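You operate a simulated robot arm through the tools that you are given. There is no shell and no other tool.

Carry out the task below with a simulated robot arm. There is one attempt and no reset: what you move stays moved.

Task
Wipe the sawdust off the aisle sill, then brush preservative on the patch.
Fine: yellow cloth, brush with the green grip, tin with the green pad; put cloth and brush back. Set down upright: brush with the green grip. A coat counts when it lies all over at full strength: go over it till it gets no stronger. What is to be rubbed or washed off counts as gone when no trace of it is left.
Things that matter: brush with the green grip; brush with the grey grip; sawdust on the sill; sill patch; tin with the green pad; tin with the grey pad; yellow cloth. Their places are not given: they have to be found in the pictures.

It is judged by the outcome, as a careful person would: the job done as asked, and still so three seconds after it is handed in. It fails if anything else is knocked over, pushed out of place, dropped, spilled or broken. Flat cloth is picked up by pressing the open fingertips on it (5 to 10 N) and closing them slowly along it; thin cloth reads only 2 to 8 mm in the jaws.

Robot
A 6-joint arm with a three-finger gripper, fixed in place. Base frame: the origin is at the foot of the arm, x ahead of it, y to its left, z up. Readings come in mm, rad, newtons and seconds.
Its first joint turns from -2.897 to 2.897 rad. Payload 4.89 kg.
The tool frame sits at the grasp point between the pads (the TCP): z along the fingers, y along the line on which they close. The tips reach 30 mm beyond it. Largest opening 164 mm; the body of the gripper starts 125 mm behind the TCP.
Orientation is that of the tool frame in the base frame, as a unit quaternion [x, y, z, w]. With the fingers straight down and closing along the base's y, the tool's x points along the base's -x, its y along +y and its z along -z.

Tools
- The arm moves only by the tool play_rows. Its argument "deltas" is a list of rows, each a list of 2 entries, a list of its own where there are three numbers: the shift along the tool's x, y, z in units of 200 mm (1.0 is 200 mm), then the turn, a rotation vector about the tool's x, y, z in units of 180 degrees (1.0 is 180 degrees). In form: [[[tx, ty, tz], [ax, ay, az]], ...]. A call has 1 to 20 rows; each row is the pose to reach, as a shift and turn from the pose commanded when the call began, along the tool's axes at that moment. "fingers" is the finger opening in mm, from 0 to 164, set as the call begins (left out, the last holds). A call with a number of a shift or a turn outside -1 to 1 is refused whole. Each row takes 0.2 s and may step no farther than 50 mm and 0.15 rad from the row before; otherwise, or with a gripper value out of range, the whole call is refused. Where a pose cannot be reached the arm comes as near as it can. A force on the tool above 50 N (or 10 N above the force at the start of the call, whichever is more), or a blocked arm, ends the call early, and 0.2 s more pass. The fingers move at their own pace (about 108 mm/s each) and stop on an object; they squeeze with about 26 N. The grip force told is the motor's: it shows also when the fingers shut on nothing. Time passes only in rows, and 0.2 s behind the last, so rows that repeat a pose let the fingers close. It gives the time, the measured TCP pose, the force on the tool (base axes), the opening and the grip force at its end, in the units of the frame above (readings bear some noise), with the torque about the TCP (base axes, N m) and any sound that the robot's microphone picked up.
- Cameras (640 x 400 px; columns grow to the right, rows downward): "scene" is fixed at [391, -512.9, 1351.4]; the picture's right is [-0.80, 0.60, 0.00], its down [0.41, 0.54, -0.74] and it looks along [-0.44, -0.59, -0.67] (base axes); focal length 291 px, centre (320, 200). "wrist" rides on the gripper at [76, -2, -152] in the tool frame; the picture's right is [0.02, 1.00, 0.00], its down [-0.88, 0.02, -0.47] and it looks along [-0.47, 0.01, 0.88] (tool axes); focal length 247 px, centre (320, 200).
- get_image(camera): a new picture of that camera. No time passes.
- raise_lower(by): slides the trunk up (or, below 0, down) by that many mm; the arm rides with it, the base frame stays. It gives what a move gives, with no picture.
- probe_pixels(camera, pixels): for up to 12 pixels [column, row] of the newest picture of that camera ("zoom" is the newest enlarged one), the place [x, y, z] in the base frame of the surface seen there, good to about 3 mm, but the place of the scene camera against the robot may be out by one fixed shift of up to 25 mm in any direction. No time passes.
- inspect(camera, box): a new picture of the part [left, top, right, bottom] of that camera's present view, enlarged. No time passes.
- sign_off(): hands the job in; it is judged then, once.

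Unless the task says otherwise, let go and move clear before handing in.

The tools are called after ">>>" as name(argument=value, ...) on one line, values as JSON. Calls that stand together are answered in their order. play_rows: Moves the arm, as the interface text tells. Its arguments: {"type":"object","properties":{"deltas":{"type":"array","items":{"type":"array"}},"fingers":{"type":"number"}},"required":["deltas"]} The other tools are called the same way: raise_lower (by) slides the trunk up or down; get_image (camera) takes a picture; probe_pixels (camera, pixels) gives the place of the surface under pixels of a picture; inspect (camera, box) takes an enlarged picture of a part of a camera's view; sign_off () hands the job in.

At the start:

```text
t: 0.0
eef_pos: [34.8, -589.3, 1109.2]
tcp_rot: [0.001, 1.0, 0.0, -0.001]
contact_force: [0.0, 0.0, -0.1]
moment: [0.01, -0.02, -0.01]
width: 164.1
gripper_force: 0.1
trunk travel left (down, up): [-175.0, 215.0]
```

scene: 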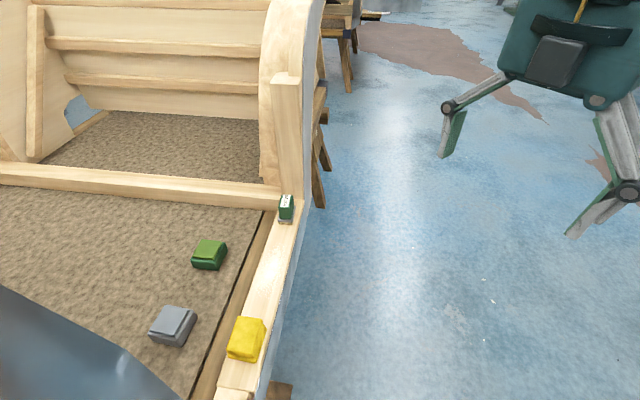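
wrist: 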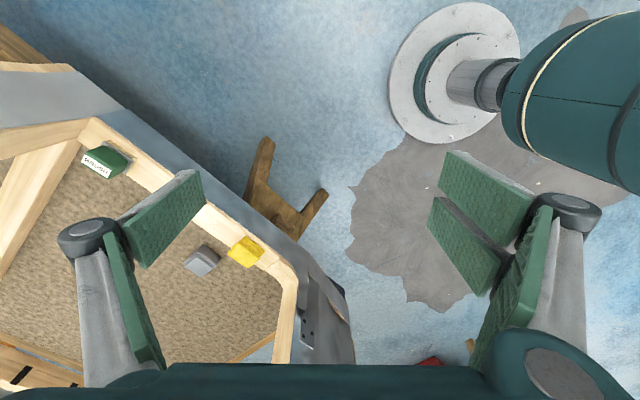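

The scene picture shows a boat: a green block near (209,254), a grey one near (173,325), the yellow cloth near (246,338) and a small green/white thing at (286,208). I'll enlarge these and probe their places before moving.

>>> inspect(camera="scene", box=[120, 180, 340, 400])

>>> inspect(camera="wrist", box=[0, 60, 360, 400])

>>> probe_pixels(camera="scene", pixels=[[209, 248], [173, 318], [246, 330], [286, 200], [286, 220], [265, 290], [290, 245], [230, 380], [80, 140], [150, 185], [100, 260], [60, 350]])

>>> probe_pixels(camera="wrist", pixels=[[110, 155], [203, 258], [246, 252], [160, 175], [285, 285], [100, 230], [30, 80], [220, 220], [60, 150], [285, 340], [15, 360], [320, 330]])

```text
1.82 times, centred on (230, 290) of scene
```

zoom: 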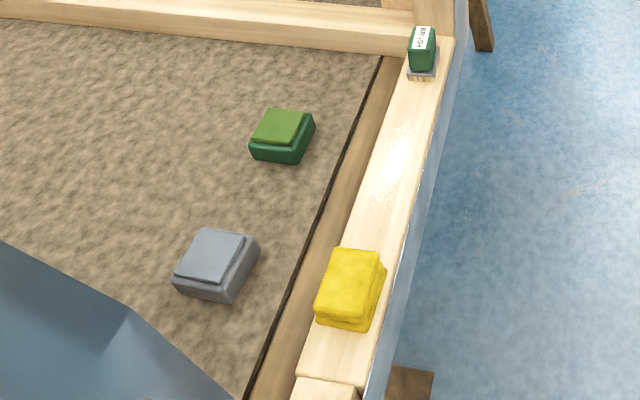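

```text
1.18 times, centred on (180, 230) of wrist
```

zoom: 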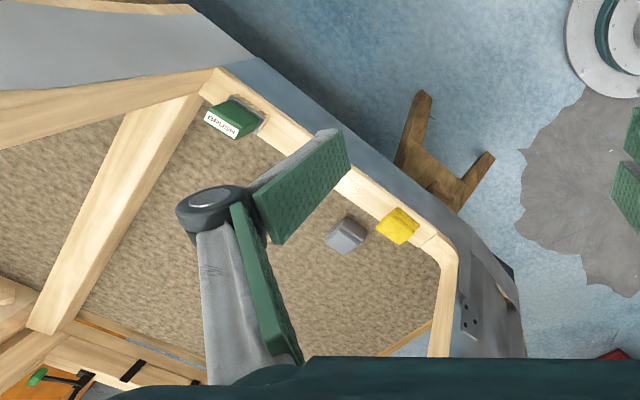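

```text
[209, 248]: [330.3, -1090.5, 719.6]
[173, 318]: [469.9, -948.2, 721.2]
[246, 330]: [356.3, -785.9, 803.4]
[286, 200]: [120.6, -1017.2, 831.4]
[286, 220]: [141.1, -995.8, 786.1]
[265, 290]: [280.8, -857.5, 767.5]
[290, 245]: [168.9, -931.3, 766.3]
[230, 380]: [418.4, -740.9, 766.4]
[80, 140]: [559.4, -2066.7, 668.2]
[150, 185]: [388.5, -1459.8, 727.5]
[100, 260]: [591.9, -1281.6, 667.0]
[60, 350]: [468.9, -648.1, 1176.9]
```

```text
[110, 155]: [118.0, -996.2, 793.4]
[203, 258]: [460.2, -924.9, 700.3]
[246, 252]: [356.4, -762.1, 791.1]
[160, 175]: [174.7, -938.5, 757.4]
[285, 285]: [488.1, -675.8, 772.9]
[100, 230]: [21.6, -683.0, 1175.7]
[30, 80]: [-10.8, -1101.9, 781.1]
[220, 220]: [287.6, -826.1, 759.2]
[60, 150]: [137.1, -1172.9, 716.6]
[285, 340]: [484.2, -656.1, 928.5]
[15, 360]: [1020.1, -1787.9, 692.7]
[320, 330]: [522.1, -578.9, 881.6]
```

The scene picture runs about 20 mm in y and 8 mm in z off the wrist camera (cloth and sill readings). I'll zoom in on the sill between brush and cloth, and hunt for the grey-grip brush.

>>> inspect(camera="scene", box=[230, 185, 320, 275])

>>> inspect(camera="scene", box=[200, 260, 300, 360])

>>> inspect(camera="scene", box=[140, 230, 240, 350])

>>> inspect(camera="wrist", box=[0, 320, 120, 400])

>>> inspect(camera="wrist", box=[60, 120, 140, 200])

>>> inspect(camera="wrist", box=[170, 200, 370, 380])

```text
4.44 times, centred on (275, 230) of scene
```

zoom: 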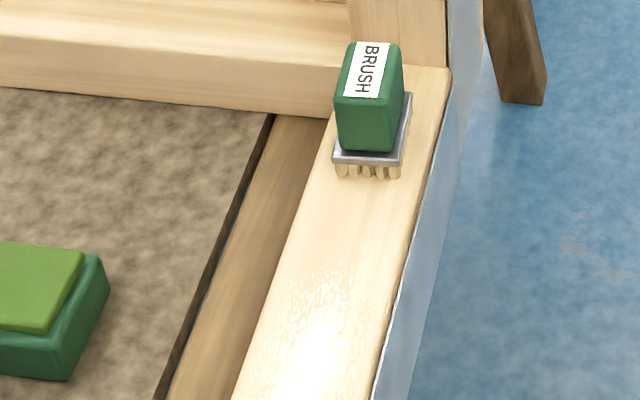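

```text
4.00 times, centred on (250, 310) of scene
```

zoom: 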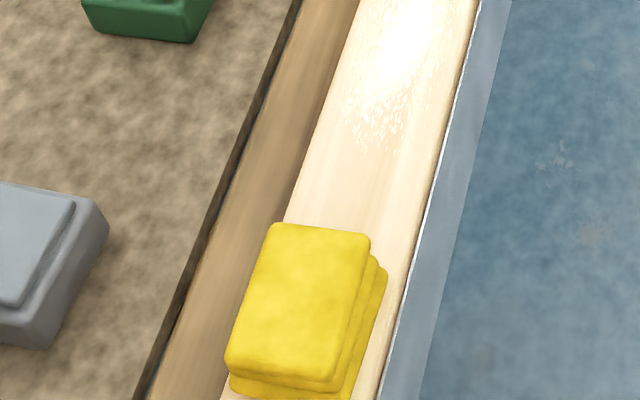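

```text
3.33 times, centred on (190, 290) of scene
```

zoom: 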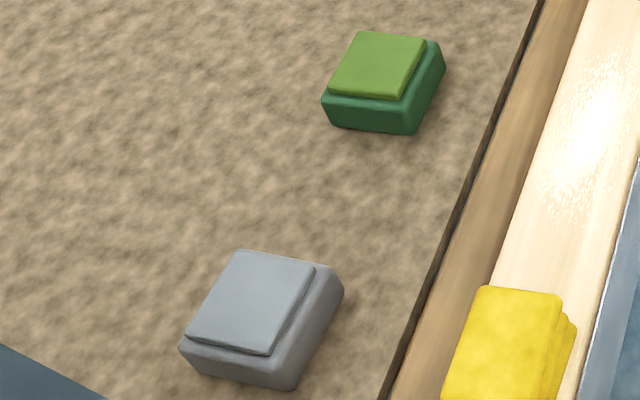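

```text
5.00 times, centred on (60, 360) of wrist
```

zoom: 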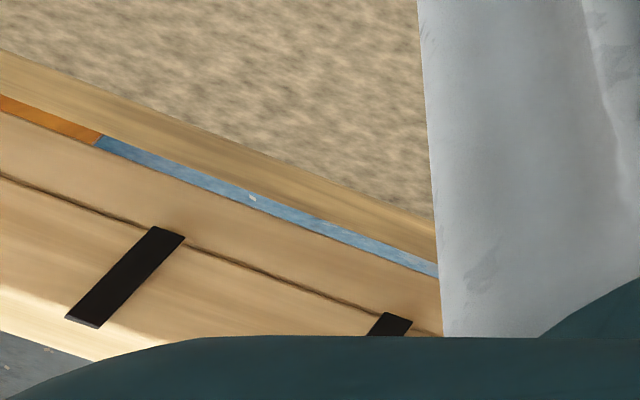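

```text
5.00 times, centred on (100, 160) of wrist
```

zoom: 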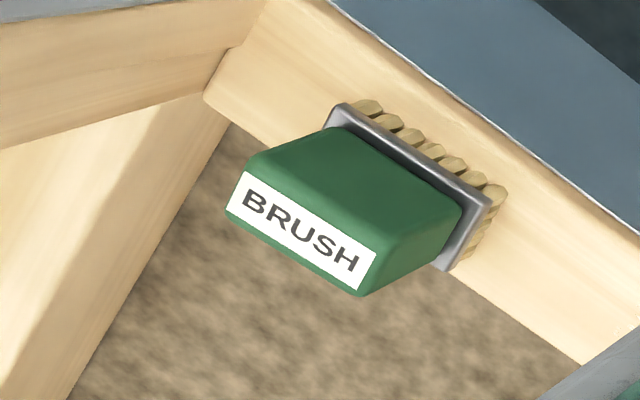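

```text
2.22 times, centred on (270, 290) of wrist
```

zoom: 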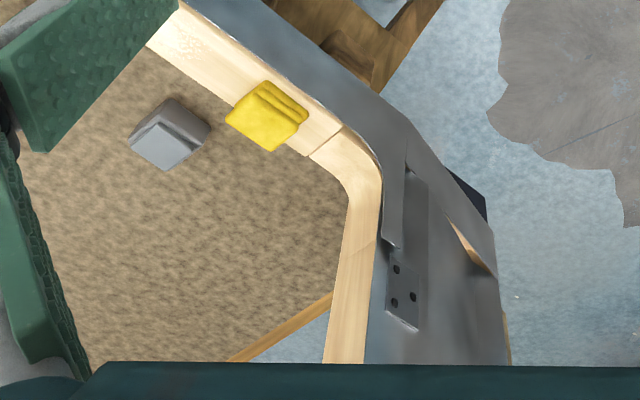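

The brush stands on its bristles at scene (286,208), with a tall rib right behind it near (287,110). I'll probe the rib, the sill edges and the speckled area to lay out obstacles and the wipe region.

>>> get_image(camera="scene")

>>> probe_pixels(camera="scene", pixels=[[287, 90], [287, 150], [287, 185], [300, 50], [270, 110], [310, 10], [275, 190], [200, 190], [20, 170], [30, 100], [100, 340], [10, 300]])

>>> probe_pixels(camera="scene", pixels=[[274, 250], [284, 255], [262, 250], [268, 275], [270, 292], [253, 290], [279, 280], [255, 255], [240, 310], [240, 295], [262, 395], [225, 395]])

>>> inspect(camera="scene", box=[245, 235, 305, 305])

>>> inspect(camera="scene", box=[0, 260, 160, 400])

```text
taken
```

scene: 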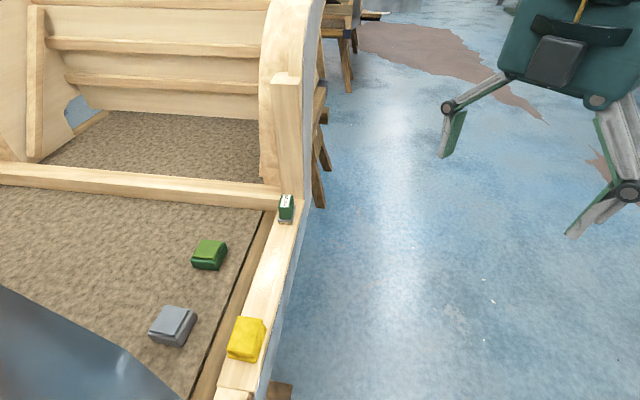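

```text
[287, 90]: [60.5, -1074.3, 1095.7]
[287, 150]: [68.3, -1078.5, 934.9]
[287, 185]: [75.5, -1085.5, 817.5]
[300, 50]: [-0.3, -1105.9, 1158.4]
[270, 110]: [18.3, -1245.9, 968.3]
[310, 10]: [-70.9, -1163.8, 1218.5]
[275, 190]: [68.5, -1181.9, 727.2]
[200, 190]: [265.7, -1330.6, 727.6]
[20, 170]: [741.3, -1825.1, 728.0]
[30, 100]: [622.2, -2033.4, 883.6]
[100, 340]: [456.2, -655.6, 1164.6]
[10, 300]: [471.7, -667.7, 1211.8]
```

```text
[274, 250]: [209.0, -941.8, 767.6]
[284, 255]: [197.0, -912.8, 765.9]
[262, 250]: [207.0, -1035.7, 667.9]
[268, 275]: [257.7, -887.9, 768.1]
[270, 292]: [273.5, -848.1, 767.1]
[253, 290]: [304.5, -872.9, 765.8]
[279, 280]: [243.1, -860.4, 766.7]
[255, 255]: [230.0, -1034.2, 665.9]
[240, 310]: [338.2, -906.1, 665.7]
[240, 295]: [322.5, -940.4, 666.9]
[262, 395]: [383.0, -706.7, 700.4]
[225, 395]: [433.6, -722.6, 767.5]
```

```text
5.71 times, centred on (275, 270) of scene
```

zoom: 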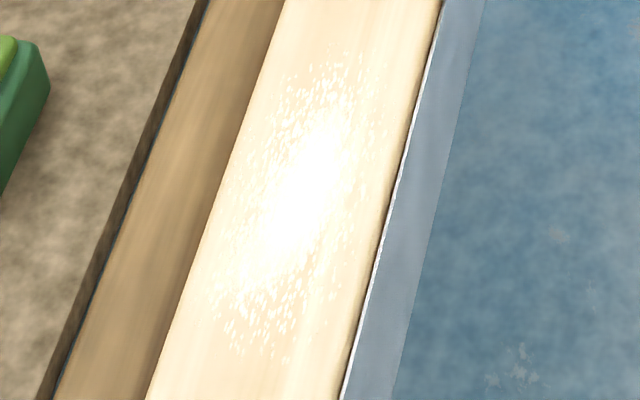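

```text
2.86 times, centred on (80, 330) of scene
```

zoom: 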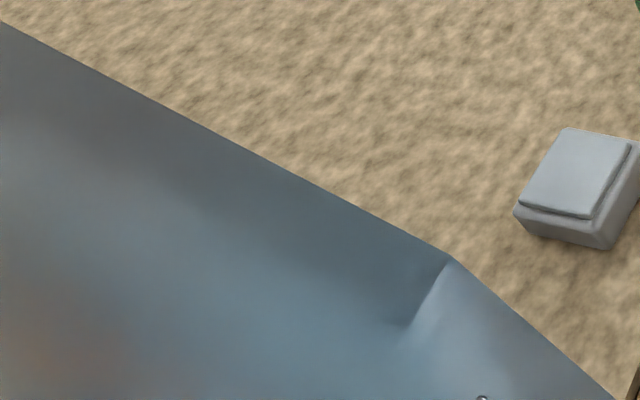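

The sill runs at 45° in plan: the speckled sawdust covers about 110 mm of it around (250,-865), and the rib stands roughly 80 mm beyond the brush. I'll swing the arm over at a safe height, with the jaws turned 45° to close across the sill, to get a closer wrist view.

>>> play_rows(deltas=[[[-0.07, -0.125, 0], [0, 0, -0.0416]], [[-0.14, -0.25, 0], [0, 0, -0.0833]], [[-0.21, -0.375, 0], [0, 0, -0.125]], [[-0.28, -0.5, 0], [0, 0, -0.1667]], [[-0.35, -0.625, 0], [0, 0, -0.2083]], [[-0.425, -0.75, 0], [0, 0, -0.25]]])

>>> get_image(camera="wrist")

>>> get_image(camera="scene")

```text
t: 1.4
eef_pos: [119.5, -740.0, 1111.3]
tcp_rot: [-0.383, 0.924, 0.0, 0.0]
contact_force: [0.4, 0.8, 0.8]
moment: [-0.17, -0.05, 0.0]
width: 164.1
gripper_force: 0.0
trunk travel left (down, up): [-175.0, 215.0]
```

```text
taken
```

wrist: 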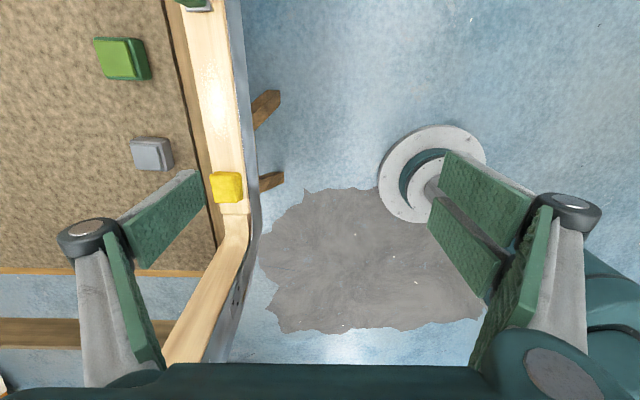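

```text
taken
```

scene: 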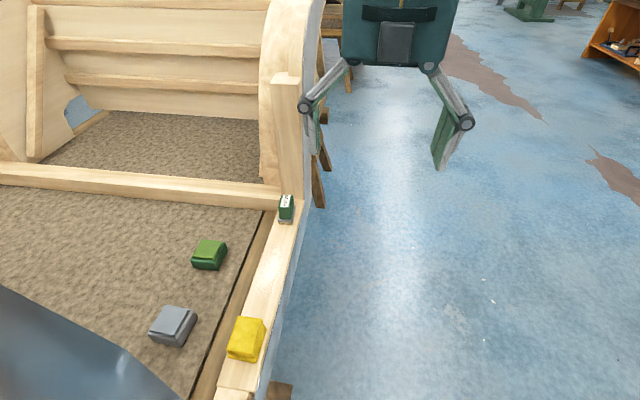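

The wrist view now shows both tins at (122,58) and (152,153), the cloth at (226,187) and the sill. I'll probe these in this picture and zoom in on the sill and the lower-left corner.

>>> probe_pixels(camera="wrist", pixels=[[122, 55], [148, 152], [226, 185], [212, 90], [228, 90], [200, 30], [236, 230], [195, 310], [230, 290], [5, 385], [245, 260], [105, 330]])

>>> inspect(camera="wrist", box=[150, 0, 270, 120])

>>> inspect(camera="wrist", box=[170, 130, 290, 250])

>>> inspect(camera="wrist", box=[60, 10, 200, 190])

```text
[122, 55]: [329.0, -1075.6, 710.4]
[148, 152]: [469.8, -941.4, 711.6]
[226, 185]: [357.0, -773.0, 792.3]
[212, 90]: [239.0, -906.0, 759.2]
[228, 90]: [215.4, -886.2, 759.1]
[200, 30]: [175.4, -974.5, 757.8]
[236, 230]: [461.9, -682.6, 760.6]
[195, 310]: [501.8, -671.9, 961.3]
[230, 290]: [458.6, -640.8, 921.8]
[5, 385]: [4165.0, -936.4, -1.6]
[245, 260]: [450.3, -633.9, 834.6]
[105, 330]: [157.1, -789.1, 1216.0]
```

```text
3.33 times, centred on (210, 60) of wrist
```

zoom: 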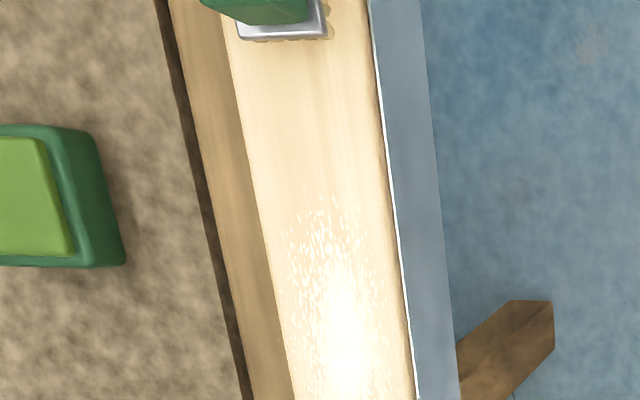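

```text
3.33 times, centred on (230, 190) of wrist
```

zoom: 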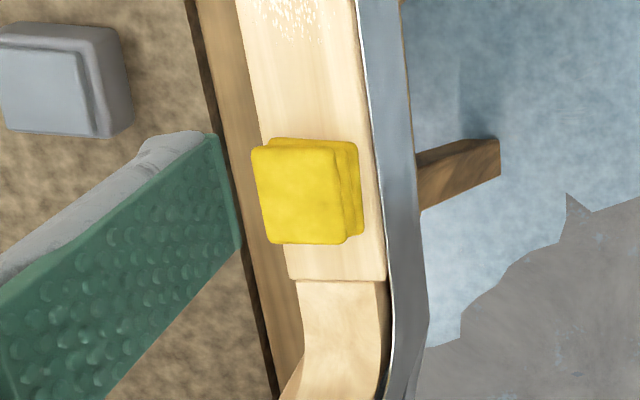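

```text
2.22 times, centred on (130, 100) of wrist
```

zoom: 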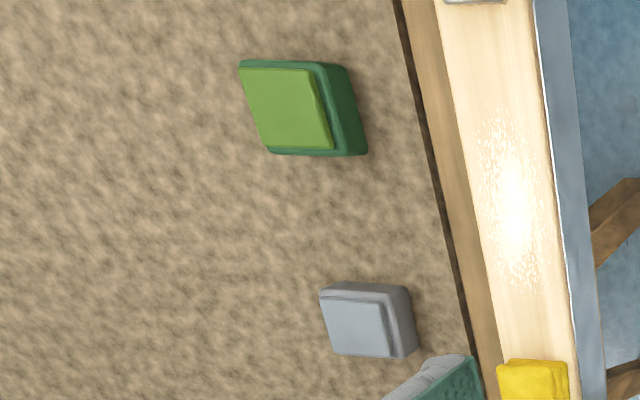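

The sill top is at z≈759, the cloth top at 792 and the pad top at about 710. I'll move further along −y so the wrist camera looks straight at the sawdust and brush.

>>> play_rows(deltas=[[[0.13, -0.13, 0], [0, 0, 0]], [[0.26, -0.26, 0], [0, 0, 0]], [[0.39, -0.39, 0], [0, 0, 0]]])

>>> get_image(camera="wrist")

>>> inspect(camera="wrist", box=[230, 40, 350, 160])

```text
t: 2.2
eef_pos: [119.7, -850.0, 1109.9]
tcp_rot: [-0.382, 0.924, 0.0, 0.0]
contact_force: [0.1, 1.6, 1.8]
moment: [-0.22, -0.03, -0.01]
width: 164.2
gripper_force: 0.0
trunk travel left (down, up): [-175.0, 215.0]
```

```text
taken
```

wrist: 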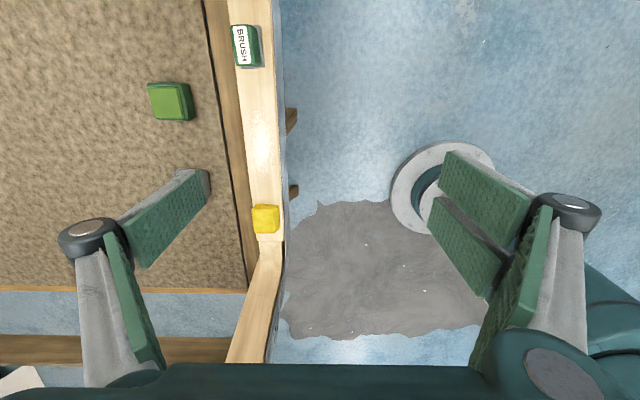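

```text
3.33 times, centred on (290, 100) of wrist
```

zoom: 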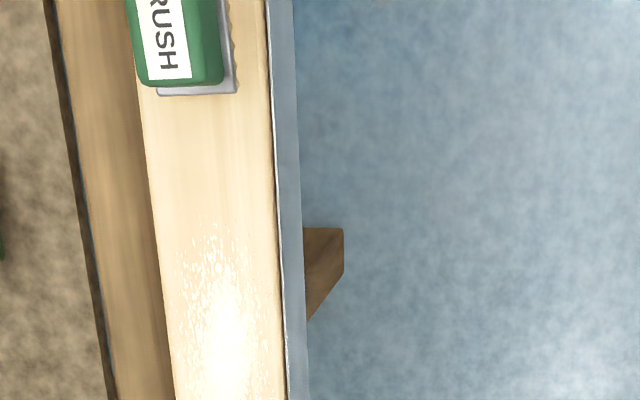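

The brush is at wrist (246,45), the bright sawdust around (262,130) and the cloth at (266,219). I'll zoom closer on the sawdust, cloth and brush and probe edges.

>>> inspect(camera="wrist", box=[232, 100, 296, 164])

>>> probe_pixels(camera="zoom", pixels=[[200, 100], [300, 100], [420, 200], [250, 200], [240, 20], [260, 380], [430, 380], [130, 20], [140, 200], [155, 380], [470, 200], [350, 200]])

>>> probe_pixels(camera="wrist", pixels=[[254, 208], [275, 208], [256, 230], [277, 229], [265, 219], [236, 30], [252, 28], [241, 62], [256, 62], [247, 45], [261, 80], [265, 195]])

>>> inspect(camera="wrist", box=[215, 10, 285, 80])

>>> inspect(camera="wrist", box=[230, 185, 300, 255])

```text
6.25 times, centred on (264, 132) of wrist
```

zoom: 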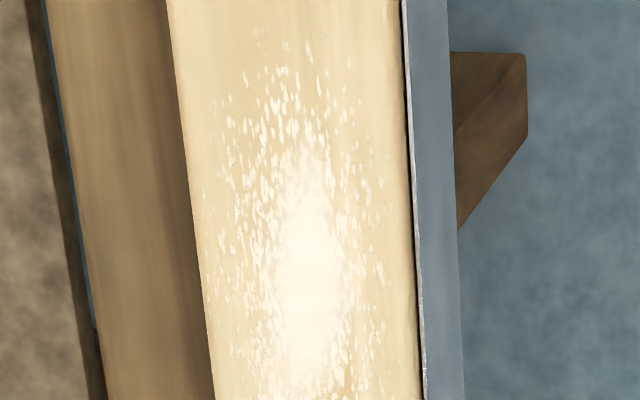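

```text
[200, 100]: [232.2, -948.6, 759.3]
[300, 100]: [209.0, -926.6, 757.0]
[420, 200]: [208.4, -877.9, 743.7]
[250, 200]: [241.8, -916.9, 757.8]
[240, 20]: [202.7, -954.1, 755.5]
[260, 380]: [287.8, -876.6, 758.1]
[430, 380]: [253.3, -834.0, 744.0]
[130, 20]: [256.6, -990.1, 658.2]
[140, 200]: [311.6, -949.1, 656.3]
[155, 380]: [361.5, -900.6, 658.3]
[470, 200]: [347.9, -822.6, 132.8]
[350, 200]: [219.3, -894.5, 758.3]
```

```text
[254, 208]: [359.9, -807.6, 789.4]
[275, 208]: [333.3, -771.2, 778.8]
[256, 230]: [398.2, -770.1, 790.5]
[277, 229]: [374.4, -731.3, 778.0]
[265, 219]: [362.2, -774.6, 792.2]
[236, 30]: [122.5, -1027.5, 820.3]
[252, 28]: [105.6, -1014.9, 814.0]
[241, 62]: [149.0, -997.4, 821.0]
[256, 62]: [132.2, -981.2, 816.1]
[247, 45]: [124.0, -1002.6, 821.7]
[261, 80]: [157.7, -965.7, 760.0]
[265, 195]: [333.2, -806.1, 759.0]
```

```text
5.71 times, centred on (250, 45) of wrist
```

zoom: 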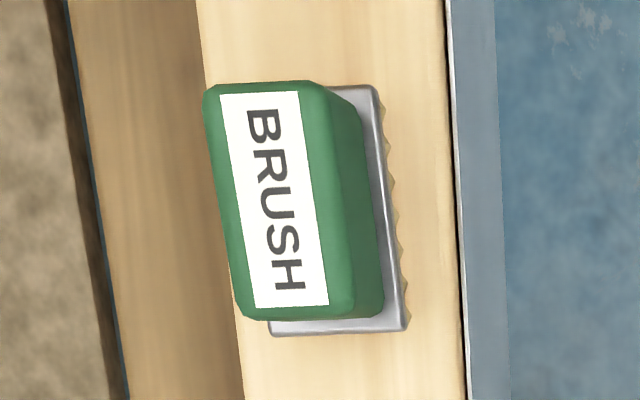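

```text
5.71 times, centred on (265, 220) of wrist
```

zoom: 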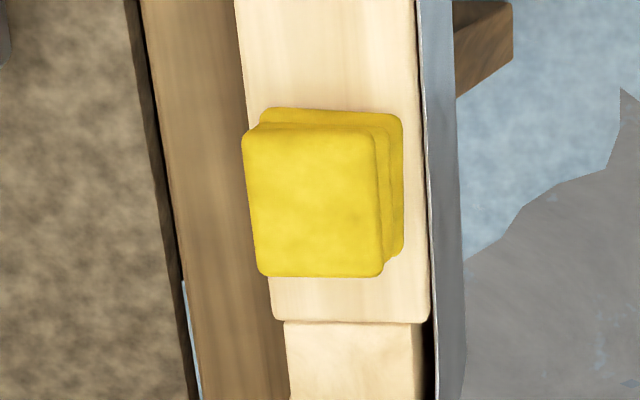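

Working in sill axes (s along the sill toward the cloth, n across it toward the robot), the cloth centre is about s=-287, n=-803 and the sawdust spans s≈-530…-390, n≈-835…-776. I'll move over the cloth at height, with the jaws set to 90 mm.

>>> play_rows(deltas=[[[-0.19, -0.1, 0], [0, 0, 0]], [[-0.38, -0.2, 0], [0, 0, 0]], [[-0.57, -0.3, 0.1], [0, 0, 0]], [[-0.76, -0.4, 0.2], [0, 0, 0]], [[-0.95, -0.49, 0.3], [0, 0, 0]]], fingers=90)

>>> get_image(camera="wrist")

>>> get_image(camera="scene")

```text
t: 3.4
eef_pos: [321.8, -783.6, 1048.5]
tcp_rot: [-0.383, 0.924, 0.0, 0.0]
contact_force: [-1.6, 0.2, 1.2]
moment: [0.05, -0.24, 0.0]
width: 90.4
gripper_force: 0.1
trunk travel left (down, up): [-175.0, 215.0]
```

```text
taken
```

wrist: 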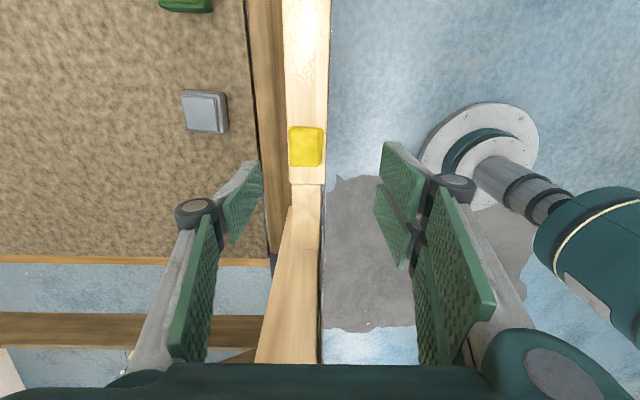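

```text
taken
```

scene: 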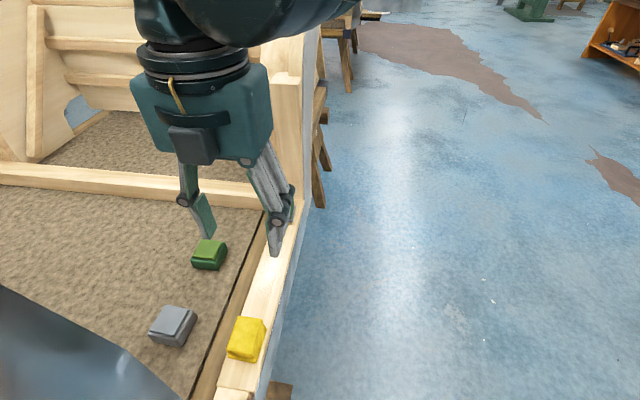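

The cloth is now at wrist (305,146) between the fingers' lines. I'll probe its corners from here for the final alignment.

>>> inspect(camera="wrist", box=[270, 106, 350, 186])

>>> probe_pixels(camera="zoom", pixels=[[170, 130], [390, 130], [180, 270], [390, 260], [290, 200], [420, 200], [405, 200], [145, 200], [290, 330], [290, 60], [100, 60], [460, 60]])

```text
5.00 times, centred on (310, 146) of wrist
```

zoom: 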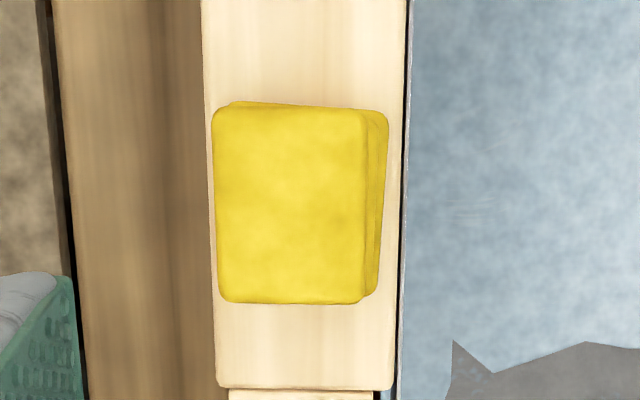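

```text
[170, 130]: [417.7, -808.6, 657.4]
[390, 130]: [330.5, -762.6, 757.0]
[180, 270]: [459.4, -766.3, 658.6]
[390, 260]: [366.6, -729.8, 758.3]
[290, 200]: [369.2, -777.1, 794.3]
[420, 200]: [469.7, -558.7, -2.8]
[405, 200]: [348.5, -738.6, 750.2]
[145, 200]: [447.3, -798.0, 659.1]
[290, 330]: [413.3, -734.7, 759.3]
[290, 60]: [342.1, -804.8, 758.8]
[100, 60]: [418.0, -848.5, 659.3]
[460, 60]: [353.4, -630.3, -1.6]
```

The cloth is about 55 × 68 mm, 34 mm high, centred near s=-287, n=-806. I'll line up over it and come down to 70 mm above, then check.

>>> play_rows(deltas=[[[-0.1, -0.06, 0.0], [0, 0, 0]], [[-0.1975, -0.122, 0.1], [0, 0, 0]], [[-0.1975, -0.122, 0.3], [0, 0, 0]], [[-0.1975, -0.122, 0.5], [0, 0, 0]], [[-0.1975, -0.122, 0.7], [0, 0, 0]], [[-0.1975, -0.122, 0.9], [0, 0, 0]]], fingers=90)

>>> get_image(camera="wrist")

>>> get_image(camera="scene")

```text
t: 4.8
eef_pos: [368.9, -773.4, 870.8]
tcp_rot: [-0.382, 0.924, 0.0, 0.001]
contact_force: [-0.5, 1.4, 1.1]
moment: [-0.17, -0.09, 0.0]
width: 90.0
gripper_force: 0.1
trunk travel left (down, up): [-175.0, 215.0]
```

```text
taken
```

wrist: 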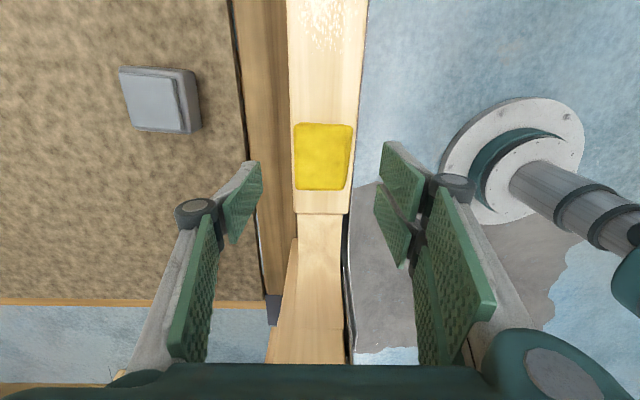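

```text
taken
```

scene: 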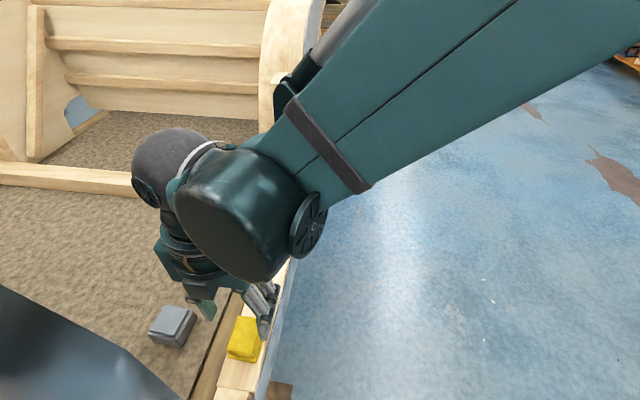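

The cloth at wrist (323,157) is exactly under the grasp point. I'll lower to z≈800 and then close.

>>> play_rows(deltas=[[[0, 0, 0.12], [0, 0, 0]], [[0, 0, 0.24], [0, 0, 0]], [[0, 0, 0.32], [0, 0, 0]], [[0, 0, 0.36], [0, 0, 0]]], fingers=90)

>>> get_image(camera="wrist")

```text
t: 5.8
eef_pos: [369.4, -774.9, 798.4]
tcp_rot: [-0.382, 0.924, 0.0, 0.0]
contact_force: [-0.8, 0.2, 0.6]
moment: [-0.01, -0.01, 0.0]
width: 90.1
gripper_force: 0.0
trunk travel left (down, up): [-175.0, 215.0]
```

```text
taken
```

wrist: 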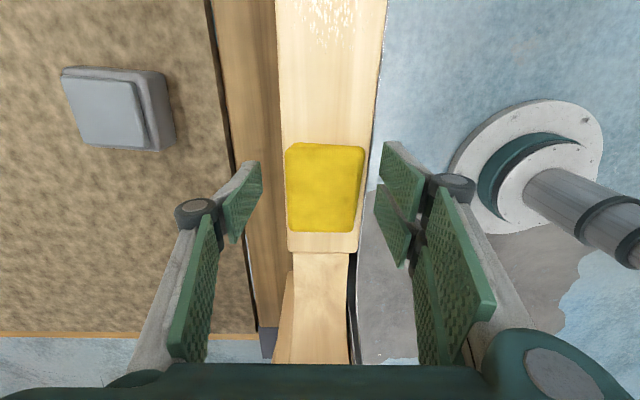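

The fingers straddle the cloth (columns 262 and 383, cloth 285–364). I'll close on it.

>>> play_rows(deltas=[[[0, 0, 0], [0, 0, 0]], [[0, 0, 0], [0, 0, 0]], [[0, 0, 0], [0, 0, 0]], [[0, 0, 0], [0, 0, 0]]], fingers=20)

>>> get_image(camera="wrist")

```text
t: 6.8
eef_pos: [369.2, -774.0, 797.8]
tcp_rot: [-0.383, 0.924, 0.0, 0.0]
contact_force: [-0.3, -0.3, -0.3]
moment: [0.02, -0.03, 0.01]
width: 57.2
gripper_force: 26.1
trunk travel left (down, up): [-175.0, 215.0]
```

```text
taken
```

wrist: 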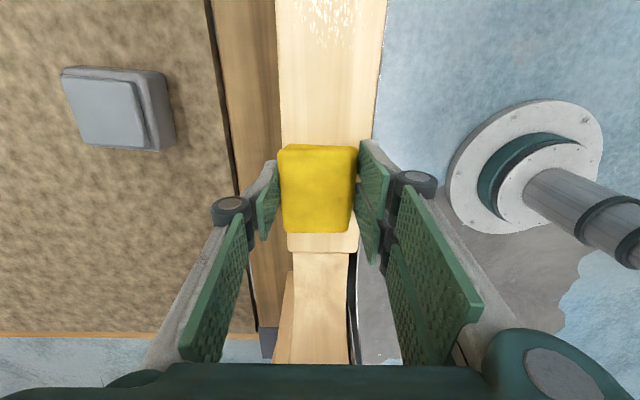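

The jaws hold the cloth at 57 mm with 26 N. I'll lift it 30 mm and carry it toward the near end of the sawdust.

>>> play_rows(deltas=[[[0, 0, -0.08], [0, 0, 0]], [[0, 0, -0.16], [0, 0, 0]], [[0.2, 0.0, -0.16], [0, 0, 0]], [[0.38, 0.0, -0.16], [0, 0, 0]], [[0.38, 0.0, -0.16], [0, 0, 0]]])

>>> get_image(camera="wrist")

>>> get_image(camera="scene")

```text
t: 8.0
eef_pos: [316.0, -827.1, 829.5]
tcp_rot: [-0.383, 0.924, 0.0, 0.0]
contact_force: [0.2, 0.7, -1.3]
moment: [-0.05, 0.04, -0.01]
width: 57.1
gripper_force: 25.8
trunk travel left (down, up): [-175.0, 215.0]
```

```text
taken
```

wrist: 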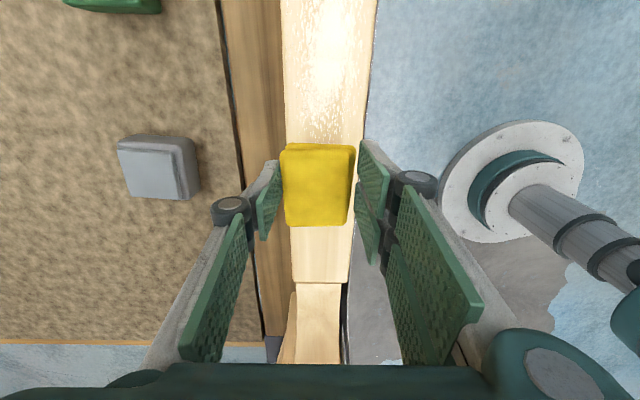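

```text
taken
```

scene: 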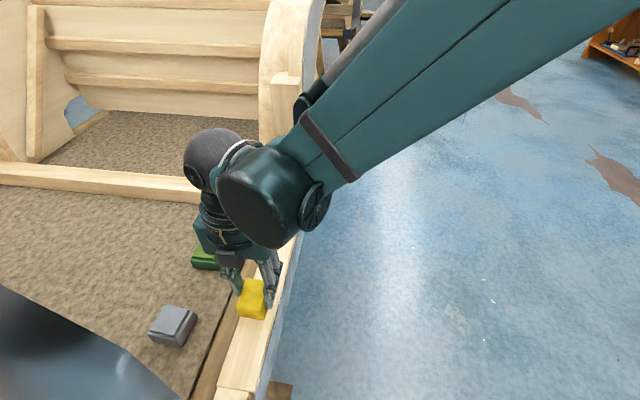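

The cloth is held and sawdust begins just ahead of it at wrist (325,130). I'll lower it gently onto the sill and feel for the contact.

>>> play_rows(deltas=[[[0, 0, 0.08], [0, 0, 0]], [[0, 0, 0.13], [0, 0, 0]], [[0, 0, 0.15], [0, 0, 0]], [[0, 0, 0.16], [0, 0, 0]]])

```text
t: 9.0
eef_pos: [315.2, -826.9, 798.1]
tcp_rot: [-0.383, 0.924, -0.001, 0.0]
contact_force: [3.9, -0.7, 34.4]
moment: [0.01, -0.14, -0.05]
width: 57.2
gripper_force: 25.5
trunk travel left (down, up): [-175.0, 215.0]
```

Contact reads 34 N, a little hard. I'll ease off 1 mm and slide along the sill through the sawdust toward the brush, stopping short of it.

>>> play_rows(deltas=[[[0, 0, -0.005], [0, 0, 0]], [[0.06, 0, -0.005], [0, 0, 0]], [[0.12, 0, -0.005], [0, 0, 0]], [[0.18, 0, -0.005], [0, 0, 0]], [[0.24, 0, -0.005], [0, 0, 0]]])

>>> get_image(camera="wrist")

```text
t: 10.2
eef_pos: [278.9, -862.5, 797.7]
tcp_rot: [-0.382, 0.924, 0.001, 0.001]
contact_force: [-0.1, 2.3, 4.2]
moment: [0.04, 0.05, 0.01]
width: 57.1
gripper_force: 25.7
trunk travel left (down, up): [-175.0, 215.0]
```

```text
taken
```

wrist: 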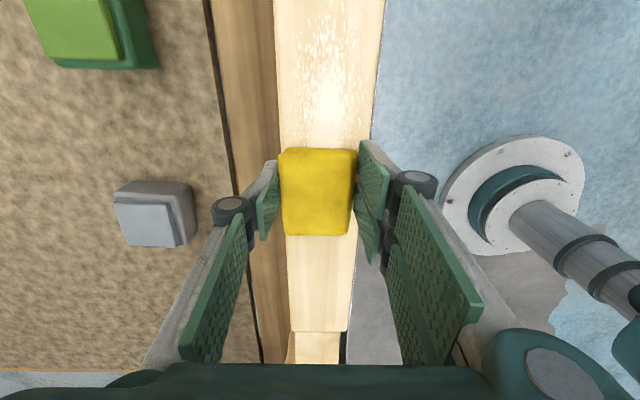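

The sill behind the cloth looks clean and the force is 4 N. I'll press about half a millimetre more and continue the stroke.

>>> play_rows(deltas=[[[0.05, 0, 0.0025], [0, 0, 0]], [[0.1, 0, 0.0025], [0, 0, 0]], [[0.16, 0, 0.0025], [0, 0, 0]], [[0.22, 0, 0.0025], [0, 0, 0]], [[0.28, 0, 0.0025], [0, 0, 0]], [[0.34, 0, 0.0025], [0, 0, 0]], [[0.4, 0, 0.0025], [0, 0, 0]]])

>>> get_image(camera="wrist")

```text
t: 11.8
eef_pos: [223.8, -916.8, 797.5]
tcp_rot: [-0.383, 0.924, 0.0, 0.0]
contact_force: [3.4, 5.8, 16.4]
moment: [0.27, -0.12, -0.02]
width: 56.9
gripper_force: 25.5
trunk travel left (down, up): [-175.0, 215.0]
```

```text
taken
```

wrist: 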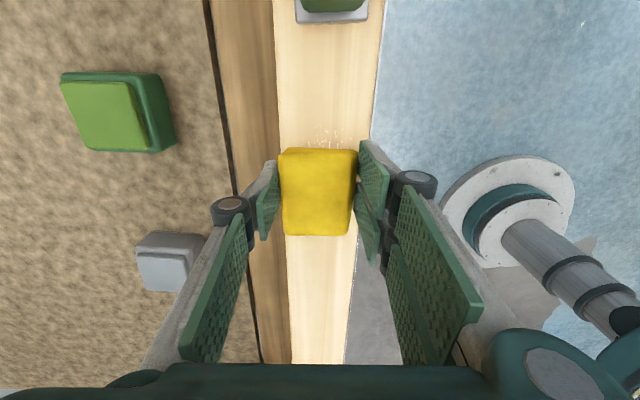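

At 16 N the sawdust is coming off; only a thin rim remains at (325,135). I'll go 42 mm further, staying clear of the brush.

>>> play_rows(deltas=[[[0.05, 0, 0], [0, 0, 0]], [[0.1, 0, 0], [0, 0, 0]], [[0.15, 0, 0], [0, 0, 0]], [[0.2, 0, 0], [0, 0, 0]]])

>>> get_image(camera="wrist")

```text
t: 12.8
eef_pos: [196.3, -947.0, 797.3]
tcp_rot: [-0.383, 0.924, 0.0, -0.001]
contact_force: [4.3, 5.5, 13.5]
moment: [0.15, -0.11, 0.04]
width: 56.9
gripper_force: 25.5
trunk travel left (down, up): [-175.0, 215.0]
```

```text
taken
```

wrist: 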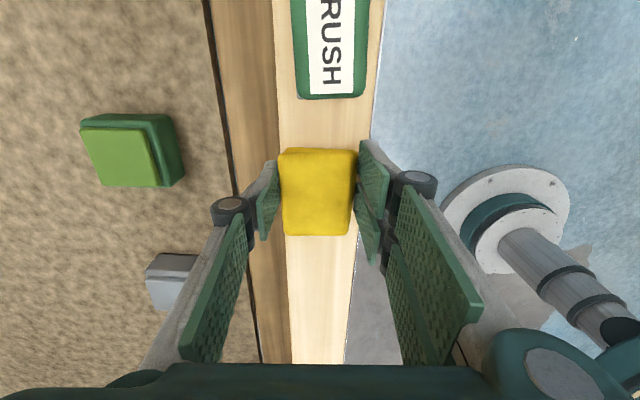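

The first stroke is complete. I'll shift 8 mm toward the outer edge and wipe back along the sill.

>>> play_rows(deltas=[[[0, 0.02, 0], [0, 0, 0]], [[0, 0.04, 0], [0, 0, 0]], [[-0.06, 0.04, 0], [0, 0, 0]], [[-0.12, 0.04, 0], [0, 0, 0]], [[-0.18, 0.04, 0], [0, 0, 0]], [[-0.24, 0.04, 0], [0, 0, 0]], [[-0.3, 0.04, 0], [0, 0, 0]], [[-0.36, 0.04, 0], [0, 0, 0]], [[-0.42, 0.04, 0], [0, 0, 0]], [[-0.48, 0.04, 0], [0, 0, 0]], [[-0.54, 0.04, 0], [0, 0, 0]], [[-0.6, 0.04, 0], [0, 0, 0]], [[-0.66, 0.04, 0], [0, 0, 0]], [[-0.72, 0.04, 0], [0, 0, 0]], [[-0.78, 0.04, 0], [0, 0, 0]]])

>>> get_image(camera="wrist")

>>> inspect(camera="wrist", box=[255, 0, 405, 150])

```text
t: 16.0
eef_pos: [300.0, -830.7, 798.7]
tcp_rot: [-0.383, 0.924, 0.0, 0.0]
contact_force: [0.0, -1.3, -0.5]
moment: [0.03, -0.01, 0.03]
width: 57.1
gripper_force: 25.6
trunk travel left (down, up): [-175.0, 215.0]
```

```text
taken
```

wrist: 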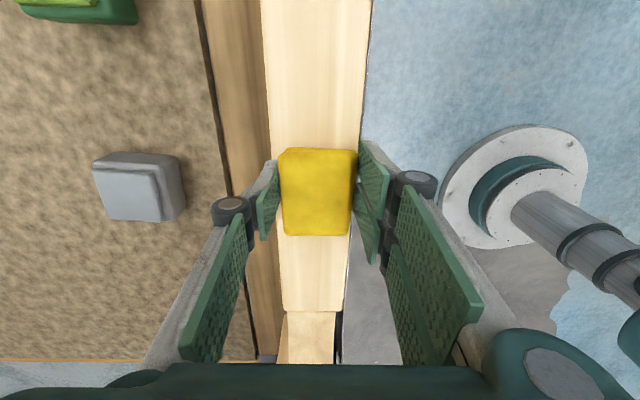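

```text
2.67 times, centred on (330, 75) of wrist
```

zoom: 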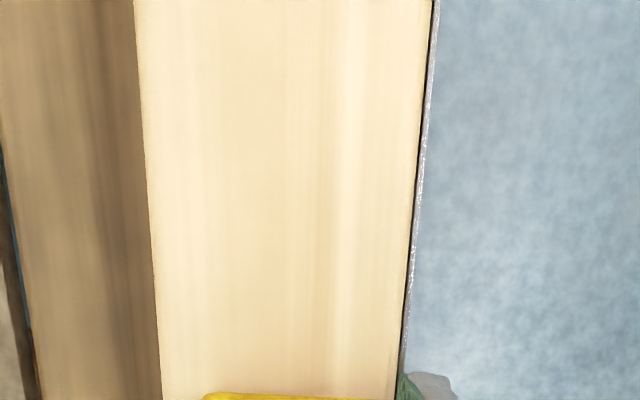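

The wiped strip looks clean, but the last part of this stroke ran with no pressure. I'll do an inner-edge pass, pressing about 1 mm lower.

>>> play_rows(deltas=[[[0, -0.03, 0.004], [0, 0, 0]], [[0, -0.065, 0.006], [0, 0, 0]], [[0.06, -0.065, 0.006], [0, 0, 0]], [[0.12, -0.065, 0.006], [0, 0, 0]], [[0.18, -0.065, 0.006], [0, 0, 0]]])

```text
t: 17.2
eef_pos: [285.3, -864.7, 797.6]
tcp_rot: [-0.383, 0.924, -0.001, 0.001]
contact_force: [6.9, 6.6, 23.6]
moment: [0.37, -0.28, -0.02]
width: 57.0
gripper_force: 26.2
trunk travel left (down, up): [-175.0, 215.0]
```

>>> play_rows(deltas=[[[0.06, 0, 0], [0, 0, 0]], [[0.12, 0, 0], [0, 0, 0]], [[0.18, 0, 0], [0, 0, 0]], [[0.24, 0, 0], [0, 0, 0]], [[0.3, 0, 0], [0, 0, 0]], [[0.36, 0, 0], [0, 0, 0]], [[0.42, 0, 0], [0, 0, 0]], [[0.48, 0, 0], [0, 0, 0]], [[0.54, 0, 0], [0, 0, 0]], [[0.6, 0, 0], [0, 0, 0]]])

>>> get_image(camera="wrist")

```text
t: 19.4
eef_pos: [197.7, -950.7, 796.3]
tcp_rot: [-0.382, 0.924, -0.001, 0.0]
contact_force: [5.5, 6.8, 17.4]
moment: [0.21, -0.06, -0.03]
width: 57.1
gripper_force: 26.1
trunk travel left (down, up): [-175.0, 215.0]
```

```text
taken
```

wrist: 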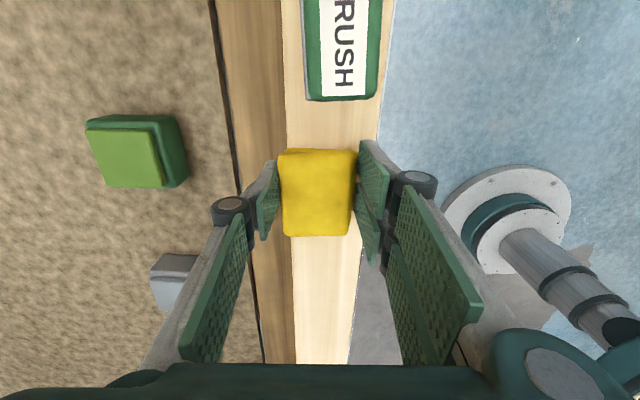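

Force held at 17–24 N over the inner pass. One more outer-edge pass back, in two halves to keep the pressure on.

>>> play_rows(deltas=[[[0, 0.03, 0], [0, 0, 0]], [[0, 0.065, 0], [0, 0, 0]], [[-0.06, 0.065, 0], [0, 0, 0]], [[-0.12, 0.065, 0], [0, 0, 0]], [[-0.18, 0.065, 0], [0, 0, 0]], [[-0.24, 0.065, 0], [0, 0, 0]], [[-0.3, 0.065, 0], [0, 0, 0]]])

```text
t: 21.0
eef_pos: [233.8, -898.4, 796.6]
tcp_rot: [-0.383, 0.924, 0.0, 0.0]
contact_force: [-6.4, -4.0, 21.5]
moment: [-0.13, 0.36, -0.01]
width: 57.0
gripper_force: 26.7
trunk travel left (down, up): [-175.0, 215.0]
```

>>> play_rows(deltas=[[[-0.06, 0, 0], [0, 0, 0]], [[-0.12, 0, 0], [0, 0, 0]], [[-0.18, 0, 0], [0, 0, 0]], [[-0.24, 0, 0], [0, 0, 0]], [[-0.3, 0, 0], [0, 0, 0]], [[-0.36, 0, 0], [0, 0, 0]], [[-0.42, 0, 0], [0, 0, 0]], [[-0.48, 0, 0], [0, 0, 0]]])

>>> get_image(camera="wrist")

>>> get_image(camera="scene")

>>> inspect(camera="wrist", box=[255, 0, 405, 150])

```text
t: 22.8
eef_pos: [301.3, -831.4, 797.7]
tcp_rot: [-0.383, 0.924, 0.0, 0.0]
contact_force: [-5.6, -3.4, 18.8]
moment: [-0.09, 0.24, 0.0]
width: 57.0
gripper_force: 25.8
trunk travel left (down, up): [-175.0, 215.0]
```

```text
taken
```

wrist: 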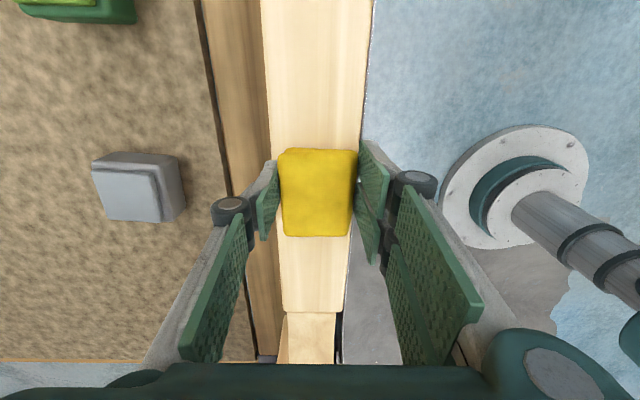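

```text
taken
```

scene: 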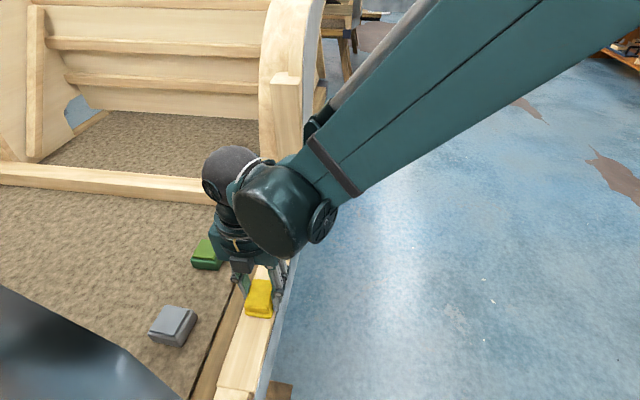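

```text
2.67 times, centred on (330, 75) of wrist
```

zoom: 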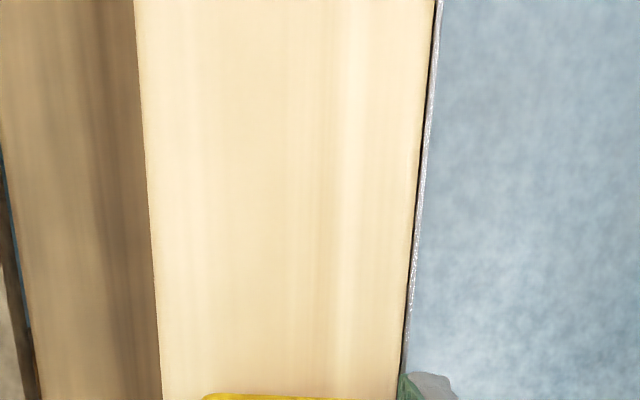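

The visible sill is clean. I'll lift the cloth and carry it back to its starting spot (s≈-286, n≈-805).

>>> play_rows(deltas=[[[0, 0, -0.06], [0, 0, 0]], [[0, 0, -0.12], [0, 0, 0]], [[-0.15, -0.01, -0.12], [0, 0, 0]], [[-0.3, -0.02, -0.12], [0, 0, 0]], [[-0.4425, -0.02, -0.12], [0, 0, 0]], [[-0.4425, -0.02, -0.12], [0, 0, 0]]])

>>> get_image(camera="wrist")

>>> inspect(camera="wrist", box=[255, 0, 405, 150])

```text
t: 24.2
eef_pos: [365.0, -771.0, 821.3]
tcp_rot: [-0.383, 0.924, 0.0, 0.0]
contact_force: [-0.8, 0.2, -0.7]
moment: [0.02, -0.09, -0.01]
width: 56.9
gripper_force: 26.1
trunk travel left (down, up): [-175.0, 215.0]
```

```text
taken
```

wrist: 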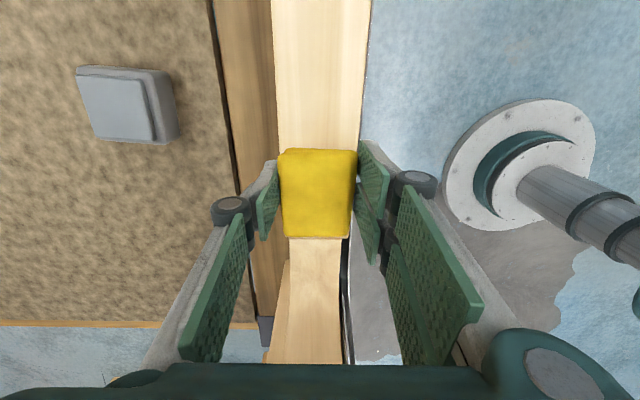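

```text
2.67 times, centred on (330, 75) of wrist
```

zoom: 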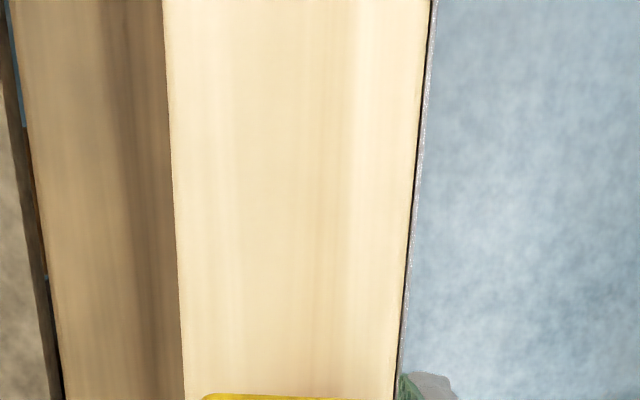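

The cloth hangs over its starting place and the sill shows no sawdust. I'll lower until light contact.

>>> play_rows(deltas=[[[0, 0, 0.05], [0, 0, 0]], [[0, 0, 0.09], [0, 0, 0]], [[0, 0, 0.105], [0, 0, 0]], [[0, 0, 0.11], [0, 0, 0]], [[0, 0, 0.114], [0, 0, 0]]])

```text
t: 25.4
eef_pos: [365.1, -771.9, 798.1]
tcp_rot: [-0.383, 0.924, 0.0, 0.0]
contact_force: [-1.0, -0.1, -0.1]
moment: [0.0, -0.03, 0.0]
width: 56.9
gripper_force: 25.9
trunk travel left (down, up): [-175.0, 215.0]
```

>>> play_rows(deltas=[[[0, 0, 0.003], [0, 0, 0]], [[0, 0, 0.005], [0, 0, 0]], [[0, 0, 0.005], [0, 0, 0]]])

```text
t: 26.2
eef_pos: [367.3, -771.6, 797.8]
tcp_rot: [-0.383, 0.924, -0.001, 0.0]
contact_force: [0.4, 0.3, 4.1]
moment: [0.03, 0.02, 0.0]
width: 56.8
gripper_force: 25.8
trunk travel left (down, up): [-175.0, 215.0]
```

The cloth is resting on the sill at 4 N. I'll open the jaws to 90 mm and rise straight up.

>>> play_rows(deltas=[[[0, 0, 0], [0, 0, 0]], [[0, 0, 0], [0, 0, 0]], [[0, 0, 0], [0, 0, 0]], [[0, 0, -0.1], [0, 0, 0]], [[0, 0, -0.3], [0, 0, 0]], [[0, 0, -0.5], [0, 0, 0]], [[0, 0, -0.75], [0, 0, 0]], [[0, 0, -1.0], [0, 0, 0]]], fingers=90)

>>> get_image(camera="wrist")

>>> get_image(camera="scene")

```text
t: 28.0
eef_pos: [366.4, -770.6, 997.8]
tcp_rot: [-0.383, 0.924, 0.001, 0.0]
contact_force: [0.8, -1.7, -1.2]
moment: [0.17, 0.05, -0.03]
width: 90.1
gripper_force: 0.0
trunk travel left (down, up): [-175.0, 215.0]
```

```text
taken
```

wrist: 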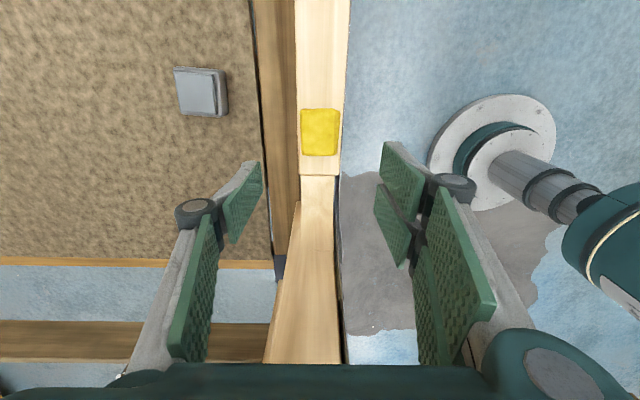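

```text
taken
```

scene: 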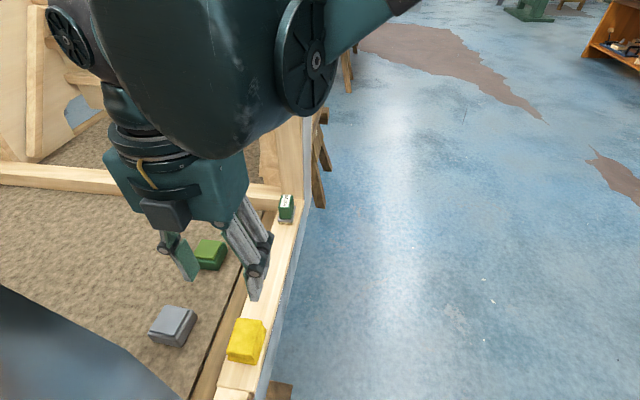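

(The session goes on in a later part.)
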